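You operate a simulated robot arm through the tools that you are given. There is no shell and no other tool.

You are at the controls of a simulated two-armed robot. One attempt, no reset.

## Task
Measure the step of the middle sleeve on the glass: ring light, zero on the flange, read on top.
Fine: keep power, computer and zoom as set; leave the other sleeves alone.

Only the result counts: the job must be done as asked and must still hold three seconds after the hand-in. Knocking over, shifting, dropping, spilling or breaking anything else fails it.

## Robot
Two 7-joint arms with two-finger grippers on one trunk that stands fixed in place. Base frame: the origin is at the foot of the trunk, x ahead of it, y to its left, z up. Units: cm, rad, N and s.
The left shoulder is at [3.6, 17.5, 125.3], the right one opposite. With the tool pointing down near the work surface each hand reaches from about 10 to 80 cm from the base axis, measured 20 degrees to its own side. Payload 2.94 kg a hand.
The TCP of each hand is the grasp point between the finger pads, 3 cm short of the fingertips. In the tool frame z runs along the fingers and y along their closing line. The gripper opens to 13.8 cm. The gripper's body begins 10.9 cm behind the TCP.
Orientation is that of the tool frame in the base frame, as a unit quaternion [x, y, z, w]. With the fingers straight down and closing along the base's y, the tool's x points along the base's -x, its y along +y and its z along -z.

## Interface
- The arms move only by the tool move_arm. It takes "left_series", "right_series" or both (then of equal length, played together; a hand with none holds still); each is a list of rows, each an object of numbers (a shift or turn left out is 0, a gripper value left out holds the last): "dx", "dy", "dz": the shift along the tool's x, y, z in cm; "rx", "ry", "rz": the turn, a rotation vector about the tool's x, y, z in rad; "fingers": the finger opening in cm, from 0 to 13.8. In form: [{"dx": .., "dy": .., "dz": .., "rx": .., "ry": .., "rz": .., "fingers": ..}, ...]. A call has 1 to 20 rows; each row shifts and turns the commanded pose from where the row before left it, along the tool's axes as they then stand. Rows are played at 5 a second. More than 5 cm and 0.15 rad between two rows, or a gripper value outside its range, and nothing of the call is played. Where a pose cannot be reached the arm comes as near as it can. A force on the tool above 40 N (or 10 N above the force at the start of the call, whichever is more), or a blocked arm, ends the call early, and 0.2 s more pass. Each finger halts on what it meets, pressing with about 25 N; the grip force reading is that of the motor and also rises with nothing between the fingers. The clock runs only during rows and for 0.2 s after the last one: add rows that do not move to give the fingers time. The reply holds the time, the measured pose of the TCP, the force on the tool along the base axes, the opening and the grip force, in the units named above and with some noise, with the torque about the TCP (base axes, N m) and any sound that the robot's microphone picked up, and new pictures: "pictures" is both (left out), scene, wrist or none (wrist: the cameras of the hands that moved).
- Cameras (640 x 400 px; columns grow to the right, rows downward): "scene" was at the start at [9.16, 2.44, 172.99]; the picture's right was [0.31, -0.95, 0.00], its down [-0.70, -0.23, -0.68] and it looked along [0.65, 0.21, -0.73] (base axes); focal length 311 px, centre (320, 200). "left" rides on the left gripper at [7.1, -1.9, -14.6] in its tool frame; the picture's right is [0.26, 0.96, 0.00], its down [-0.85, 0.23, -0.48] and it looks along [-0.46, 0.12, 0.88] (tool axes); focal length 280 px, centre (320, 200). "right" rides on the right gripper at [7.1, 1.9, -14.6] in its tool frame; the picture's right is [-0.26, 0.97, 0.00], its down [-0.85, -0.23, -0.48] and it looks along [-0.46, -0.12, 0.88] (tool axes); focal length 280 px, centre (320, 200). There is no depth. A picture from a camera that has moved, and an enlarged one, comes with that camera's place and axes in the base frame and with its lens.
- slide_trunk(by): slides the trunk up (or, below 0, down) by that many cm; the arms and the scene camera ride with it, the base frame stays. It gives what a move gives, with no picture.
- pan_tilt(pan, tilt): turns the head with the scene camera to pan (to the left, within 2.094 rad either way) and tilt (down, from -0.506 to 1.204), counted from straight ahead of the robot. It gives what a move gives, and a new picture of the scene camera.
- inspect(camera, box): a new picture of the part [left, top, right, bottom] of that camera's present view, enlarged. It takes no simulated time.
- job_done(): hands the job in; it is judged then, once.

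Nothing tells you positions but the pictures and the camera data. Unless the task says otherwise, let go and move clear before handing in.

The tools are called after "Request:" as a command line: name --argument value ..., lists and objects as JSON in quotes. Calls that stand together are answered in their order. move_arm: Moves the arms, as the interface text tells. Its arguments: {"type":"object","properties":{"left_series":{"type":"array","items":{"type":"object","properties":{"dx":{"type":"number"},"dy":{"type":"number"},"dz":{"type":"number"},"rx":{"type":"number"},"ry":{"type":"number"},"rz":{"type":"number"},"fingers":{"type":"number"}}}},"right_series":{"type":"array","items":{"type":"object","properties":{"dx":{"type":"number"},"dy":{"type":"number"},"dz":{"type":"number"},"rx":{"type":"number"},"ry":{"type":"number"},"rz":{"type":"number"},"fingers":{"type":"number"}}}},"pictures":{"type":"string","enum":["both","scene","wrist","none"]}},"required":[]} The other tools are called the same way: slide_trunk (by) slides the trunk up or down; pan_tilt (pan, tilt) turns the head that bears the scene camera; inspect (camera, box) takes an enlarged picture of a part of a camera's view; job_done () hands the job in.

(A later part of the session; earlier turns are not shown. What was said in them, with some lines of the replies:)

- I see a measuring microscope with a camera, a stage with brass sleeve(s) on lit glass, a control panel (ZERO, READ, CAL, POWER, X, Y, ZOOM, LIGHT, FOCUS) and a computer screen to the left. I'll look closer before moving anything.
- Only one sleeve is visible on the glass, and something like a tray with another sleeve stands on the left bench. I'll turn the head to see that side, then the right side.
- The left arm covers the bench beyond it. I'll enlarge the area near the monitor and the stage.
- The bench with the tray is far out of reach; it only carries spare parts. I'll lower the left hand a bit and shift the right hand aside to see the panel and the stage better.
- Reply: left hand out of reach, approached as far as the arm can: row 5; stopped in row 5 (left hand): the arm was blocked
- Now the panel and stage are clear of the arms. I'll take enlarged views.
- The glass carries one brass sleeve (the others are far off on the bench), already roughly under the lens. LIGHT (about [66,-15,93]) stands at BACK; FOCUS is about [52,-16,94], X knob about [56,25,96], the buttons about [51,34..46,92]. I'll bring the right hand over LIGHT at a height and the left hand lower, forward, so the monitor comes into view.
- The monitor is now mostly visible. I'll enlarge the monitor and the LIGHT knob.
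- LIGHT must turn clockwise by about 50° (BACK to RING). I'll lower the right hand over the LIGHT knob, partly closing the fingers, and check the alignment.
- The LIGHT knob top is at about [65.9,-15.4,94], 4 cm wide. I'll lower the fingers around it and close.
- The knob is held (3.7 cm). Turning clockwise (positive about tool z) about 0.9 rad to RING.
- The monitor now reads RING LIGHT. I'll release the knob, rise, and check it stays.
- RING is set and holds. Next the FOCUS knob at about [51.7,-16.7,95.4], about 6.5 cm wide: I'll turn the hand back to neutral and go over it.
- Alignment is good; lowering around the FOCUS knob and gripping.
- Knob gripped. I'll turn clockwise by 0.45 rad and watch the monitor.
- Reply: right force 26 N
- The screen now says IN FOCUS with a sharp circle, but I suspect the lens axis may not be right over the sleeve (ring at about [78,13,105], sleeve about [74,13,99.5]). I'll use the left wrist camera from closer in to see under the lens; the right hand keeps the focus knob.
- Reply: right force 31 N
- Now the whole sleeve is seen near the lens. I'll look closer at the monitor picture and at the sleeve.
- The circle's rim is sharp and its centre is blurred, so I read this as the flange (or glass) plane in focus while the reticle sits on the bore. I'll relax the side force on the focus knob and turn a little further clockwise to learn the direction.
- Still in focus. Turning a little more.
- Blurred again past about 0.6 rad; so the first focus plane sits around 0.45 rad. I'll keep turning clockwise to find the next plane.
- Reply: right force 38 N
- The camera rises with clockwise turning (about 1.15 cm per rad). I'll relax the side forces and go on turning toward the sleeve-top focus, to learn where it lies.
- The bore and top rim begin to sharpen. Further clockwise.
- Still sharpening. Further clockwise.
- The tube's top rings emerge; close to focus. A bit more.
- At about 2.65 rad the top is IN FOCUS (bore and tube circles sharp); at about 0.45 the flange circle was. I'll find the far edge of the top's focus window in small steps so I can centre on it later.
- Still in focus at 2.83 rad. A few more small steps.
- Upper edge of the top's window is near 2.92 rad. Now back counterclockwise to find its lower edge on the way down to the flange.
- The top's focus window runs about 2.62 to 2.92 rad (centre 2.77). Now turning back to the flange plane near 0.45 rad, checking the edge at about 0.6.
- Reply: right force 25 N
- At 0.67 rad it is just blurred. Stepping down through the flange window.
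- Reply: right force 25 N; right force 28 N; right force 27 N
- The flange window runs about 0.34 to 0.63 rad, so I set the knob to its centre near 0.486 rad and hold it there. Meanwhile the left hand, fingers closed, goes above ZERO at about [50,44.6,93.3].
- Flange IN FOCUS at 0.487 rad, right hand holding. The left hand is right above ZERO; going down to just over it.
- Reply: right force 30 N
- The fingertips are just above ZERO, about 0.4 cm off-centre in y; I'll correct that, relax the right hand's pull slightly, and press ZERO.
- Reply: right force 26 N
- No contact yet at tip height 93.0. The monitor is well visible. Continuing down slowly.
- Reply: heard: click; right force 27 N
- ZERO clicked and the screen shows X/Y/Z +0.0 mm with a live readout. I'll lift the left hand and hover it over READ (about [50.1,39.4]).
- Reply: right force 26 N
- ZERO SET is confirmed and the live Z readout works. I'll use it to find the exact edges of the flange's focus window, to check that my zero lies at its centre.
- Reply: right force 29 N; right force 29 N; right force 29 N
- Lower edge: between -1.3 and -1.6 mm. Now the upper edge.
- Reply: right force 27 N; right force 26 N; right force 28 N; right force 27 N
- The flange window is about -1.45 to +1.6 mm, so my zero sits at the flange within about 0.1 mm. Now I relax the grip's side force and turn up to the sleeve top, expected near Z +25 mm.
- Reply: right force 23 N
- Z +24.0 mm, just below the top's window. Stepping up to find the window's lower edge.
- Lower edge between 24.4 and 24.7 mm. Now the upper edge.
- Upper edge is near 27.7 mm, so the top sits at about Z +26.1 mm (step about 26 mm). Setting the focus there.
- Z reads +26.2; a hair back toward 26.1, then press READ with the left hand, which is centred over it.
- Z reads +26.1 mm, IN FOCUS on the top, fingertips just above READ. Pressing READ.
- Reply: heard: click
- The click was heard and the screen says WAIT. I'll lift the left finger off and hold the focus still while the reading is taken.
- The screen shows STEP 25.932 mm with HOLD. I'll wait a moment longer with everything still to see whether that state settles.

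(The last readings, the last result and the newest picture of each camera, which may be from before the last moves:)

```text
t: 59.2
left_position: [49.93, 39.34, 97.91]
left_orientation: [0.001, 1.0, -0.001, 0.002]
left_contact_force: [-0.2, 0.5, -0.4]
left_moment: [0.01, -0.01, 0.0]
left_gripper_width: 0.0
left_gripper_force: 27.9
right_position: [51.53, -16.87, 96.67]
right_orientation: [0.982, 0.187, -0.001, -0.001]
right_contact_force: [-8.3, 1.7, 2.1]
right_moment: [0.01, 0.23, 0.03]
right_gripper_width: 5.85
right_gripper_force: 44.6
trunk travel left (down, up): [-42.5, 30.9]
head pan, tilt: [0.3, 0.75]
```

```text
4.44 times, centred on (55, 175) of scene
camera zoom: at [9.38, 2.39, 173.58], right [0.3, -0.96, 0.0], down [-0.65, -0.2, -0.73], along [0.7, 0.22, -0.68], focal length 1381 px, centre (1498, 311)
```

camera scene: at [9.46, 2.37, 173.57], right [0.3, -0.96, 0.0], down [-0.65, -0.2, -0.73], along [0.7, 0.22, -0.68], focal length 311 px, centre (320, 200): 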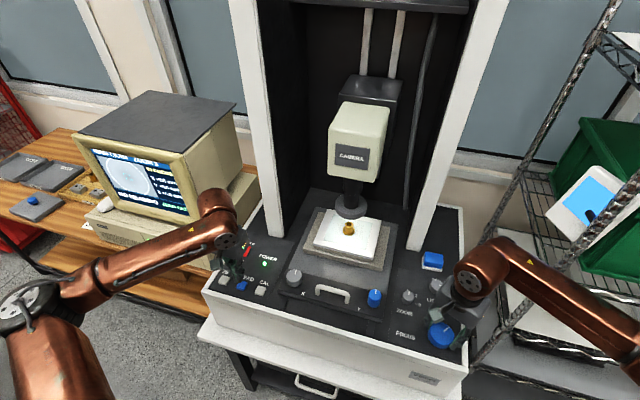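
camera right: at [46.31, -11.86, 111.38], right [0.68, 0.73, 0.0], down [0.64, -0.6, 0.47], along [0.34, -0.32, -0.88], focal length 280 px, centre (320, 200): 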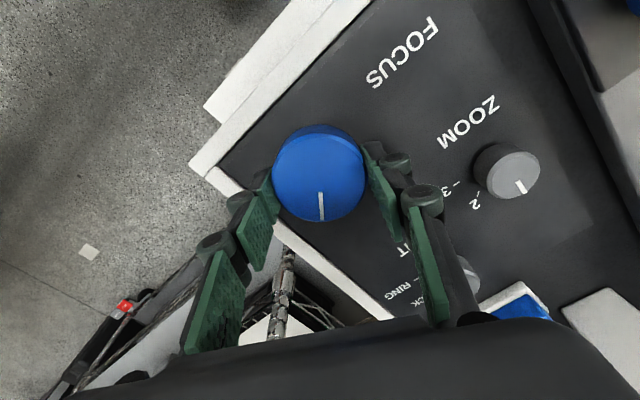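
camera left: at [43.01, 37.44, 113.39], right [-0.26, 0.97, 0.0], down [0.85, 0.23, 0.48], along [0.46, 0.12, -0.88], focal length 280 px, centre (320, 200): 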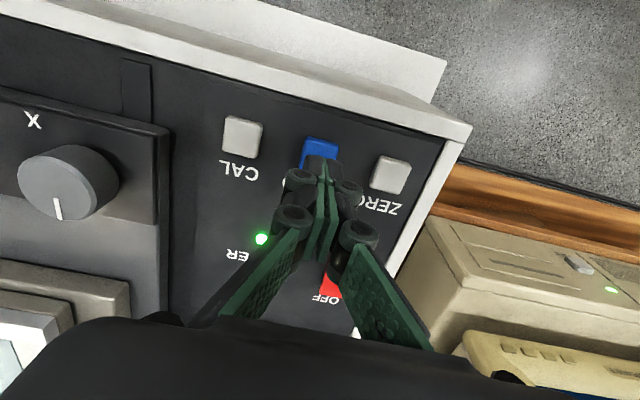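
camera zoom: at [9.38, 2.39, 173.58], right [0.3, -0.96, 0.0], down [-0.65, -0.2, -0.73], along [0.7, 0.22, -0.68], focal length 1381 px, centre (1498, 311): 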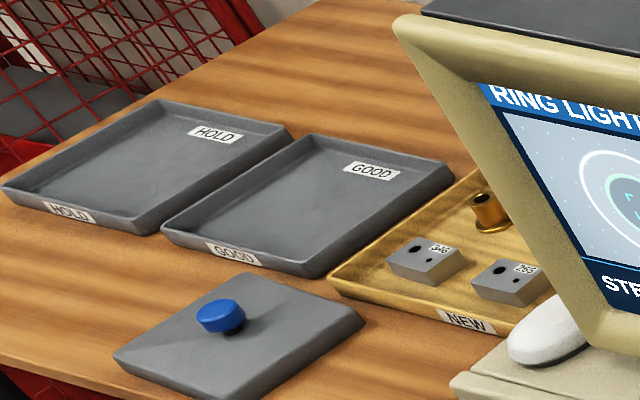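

The reading is on the screen: STEP 25.932 mm, held. I'll now let go of the focus knob, lift both hands straight up, and check that nothing changed.

Request:
move_arm --right_series '[{"fingers": 8.6}, {}, {}, {}, {"dz": -2}, {"dz": -3}, {"dz": -4}, {"dz": -4}]' --left_series '[{"dz": -2}, {"dz": -3}, {"dz": -3}, {"dz": -2}, {}, {}, {}, {}]'

Request:
inspect --camera "scene" --box '[85, 145, 205, 220]'

Request:
inspect --camera "scene" --box '[290, 180, 480, 360]'

```text
t: 61.0
left_position: [50.16, 39.44, 107.95]
left_orientation: [0.001, 1.0, 0.0, 0.002]
left_contact_force: [-0.2, 0.4, -0.4]
left_moment: [0.02, 0.02, 0.04]
left_gripper_width: 0.0
left_gripper_force: 28.2
right_position: [51.42, -16.66, 109.57]
right_orientation: [0.982, 0.187, -0.001, -0.001]
right_contact_force: [0.2, 0.1, -0.1]
right_moment: [-0.02, -0.05, -0.03]
right_gripper_width: 8.61
right_gripper_force: 0.0
trunk travel left (down, up): [-42.5, 30.9]
head pan, tilt: [0.3, 0.75]
camera scene: at [9.45, 2.41, 173.58], right [0.3, -0.96, 0.0], down [-0.65, -0.2, -0.73], along [0.7, 0.22, -0.68], focal length 311 px, centre (320, 200)
camera right: at [58.8, -16.0, 124.35], right [0.11, -0.99, 0.0], down [-0.87, -0.1, 0.48], along [-0.47, -0.05, -0.88], focal length 280 px, centre (320, 200)
camera left: at [42.95, 37.48, 122.45], right [-0.26, 0.97, 0.0], down [0.85, 0.23, 0.48], along [0.46, 0.12, -0.88], focal length 280 px, centre (320, 200)
```

scene: 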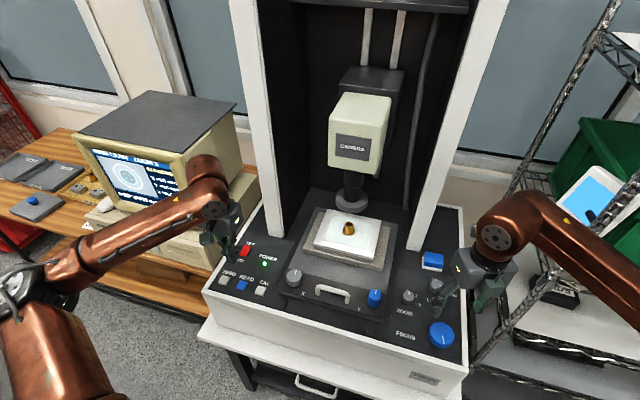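
right: 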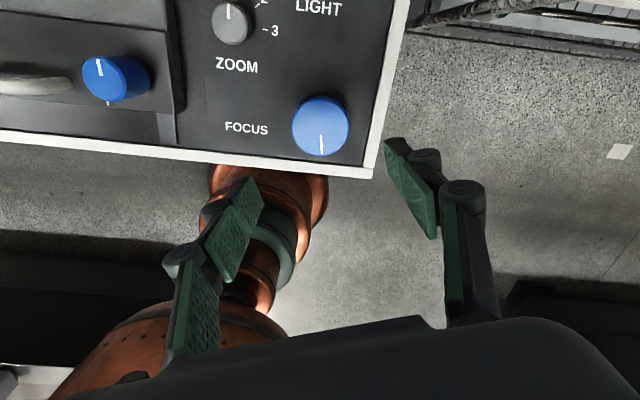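
left: 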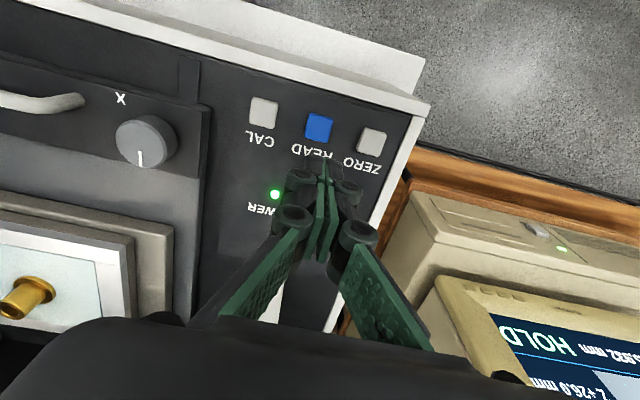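

```text
5.33 times, centred on (145, 182) of scene
camera zoom: at [9.45, 2.41, 173.58], right [0.3, -0.96, 0.0], down [-0.65, -0.2, -0.73], along [0.7, 0.22, -0.68], focal length 1658 px, centre (1253, 293)
```

zoom: 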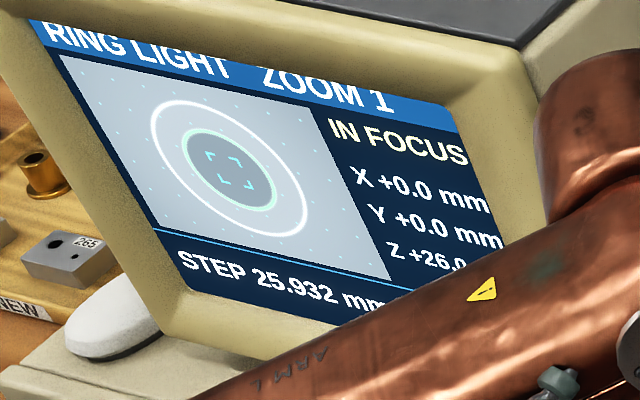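

```text
2.22 times, centred on (385, 270) of scene
camera zoom: at [9.45, 2.41, 173.58], right [0.3, -0.96, 0.0], down [-0.65, -0.2, -0.73], along [0.7, 0.22, -0.68], focal length 691 px, centre (176, 44)
```

zoom: 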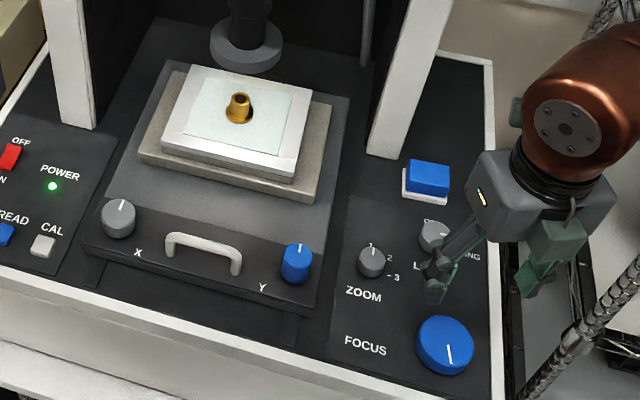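

Both hands are clear. The screen holds STEP 25.932 mm with RING LIGHT and ZOOM 1. Power is still on, and the sleeve and stage have not moved, so I'm handing in.

Request:
job_done

```text
The job is handed in.
```

I measured the step of the sleeve on the glass. The screen reads **STEP 25.932 mm** and shows the word HOLD beside it. I don't know whether HOLD means the reading is frozen or that the part fails; one of the bench trays is also labelled HOLD.

- **Light:** I turned it from BACK to RING, and the screen confirmed RING LIGHT.
- **Zero:** I focused on the flange and pressed ZERO. The zero sits within about 0.1 mm of the middle of the flange's focus range.
- **Read:** I raised the focus to the sleeve top, with the live Z at +26.1 mm, and pressed READ.
- **Left as set:** Power, computer, zoom, and the X and Y knobs were not touched. I let go and moved both hands clear before handing in.

- **Which sleeve:** I could see only one sleeve on the glass, so I took it as the middle one. The only other sleeve I saw is on the bench, out of reach, and I left it alone.
- **Crosshair position:** The crosshair stayed over the sleeve's bore for both the zero and the reading. I did not move the stage to put it on the flange or the top rim, because the instrument showed IN FOCUS and accepted both.
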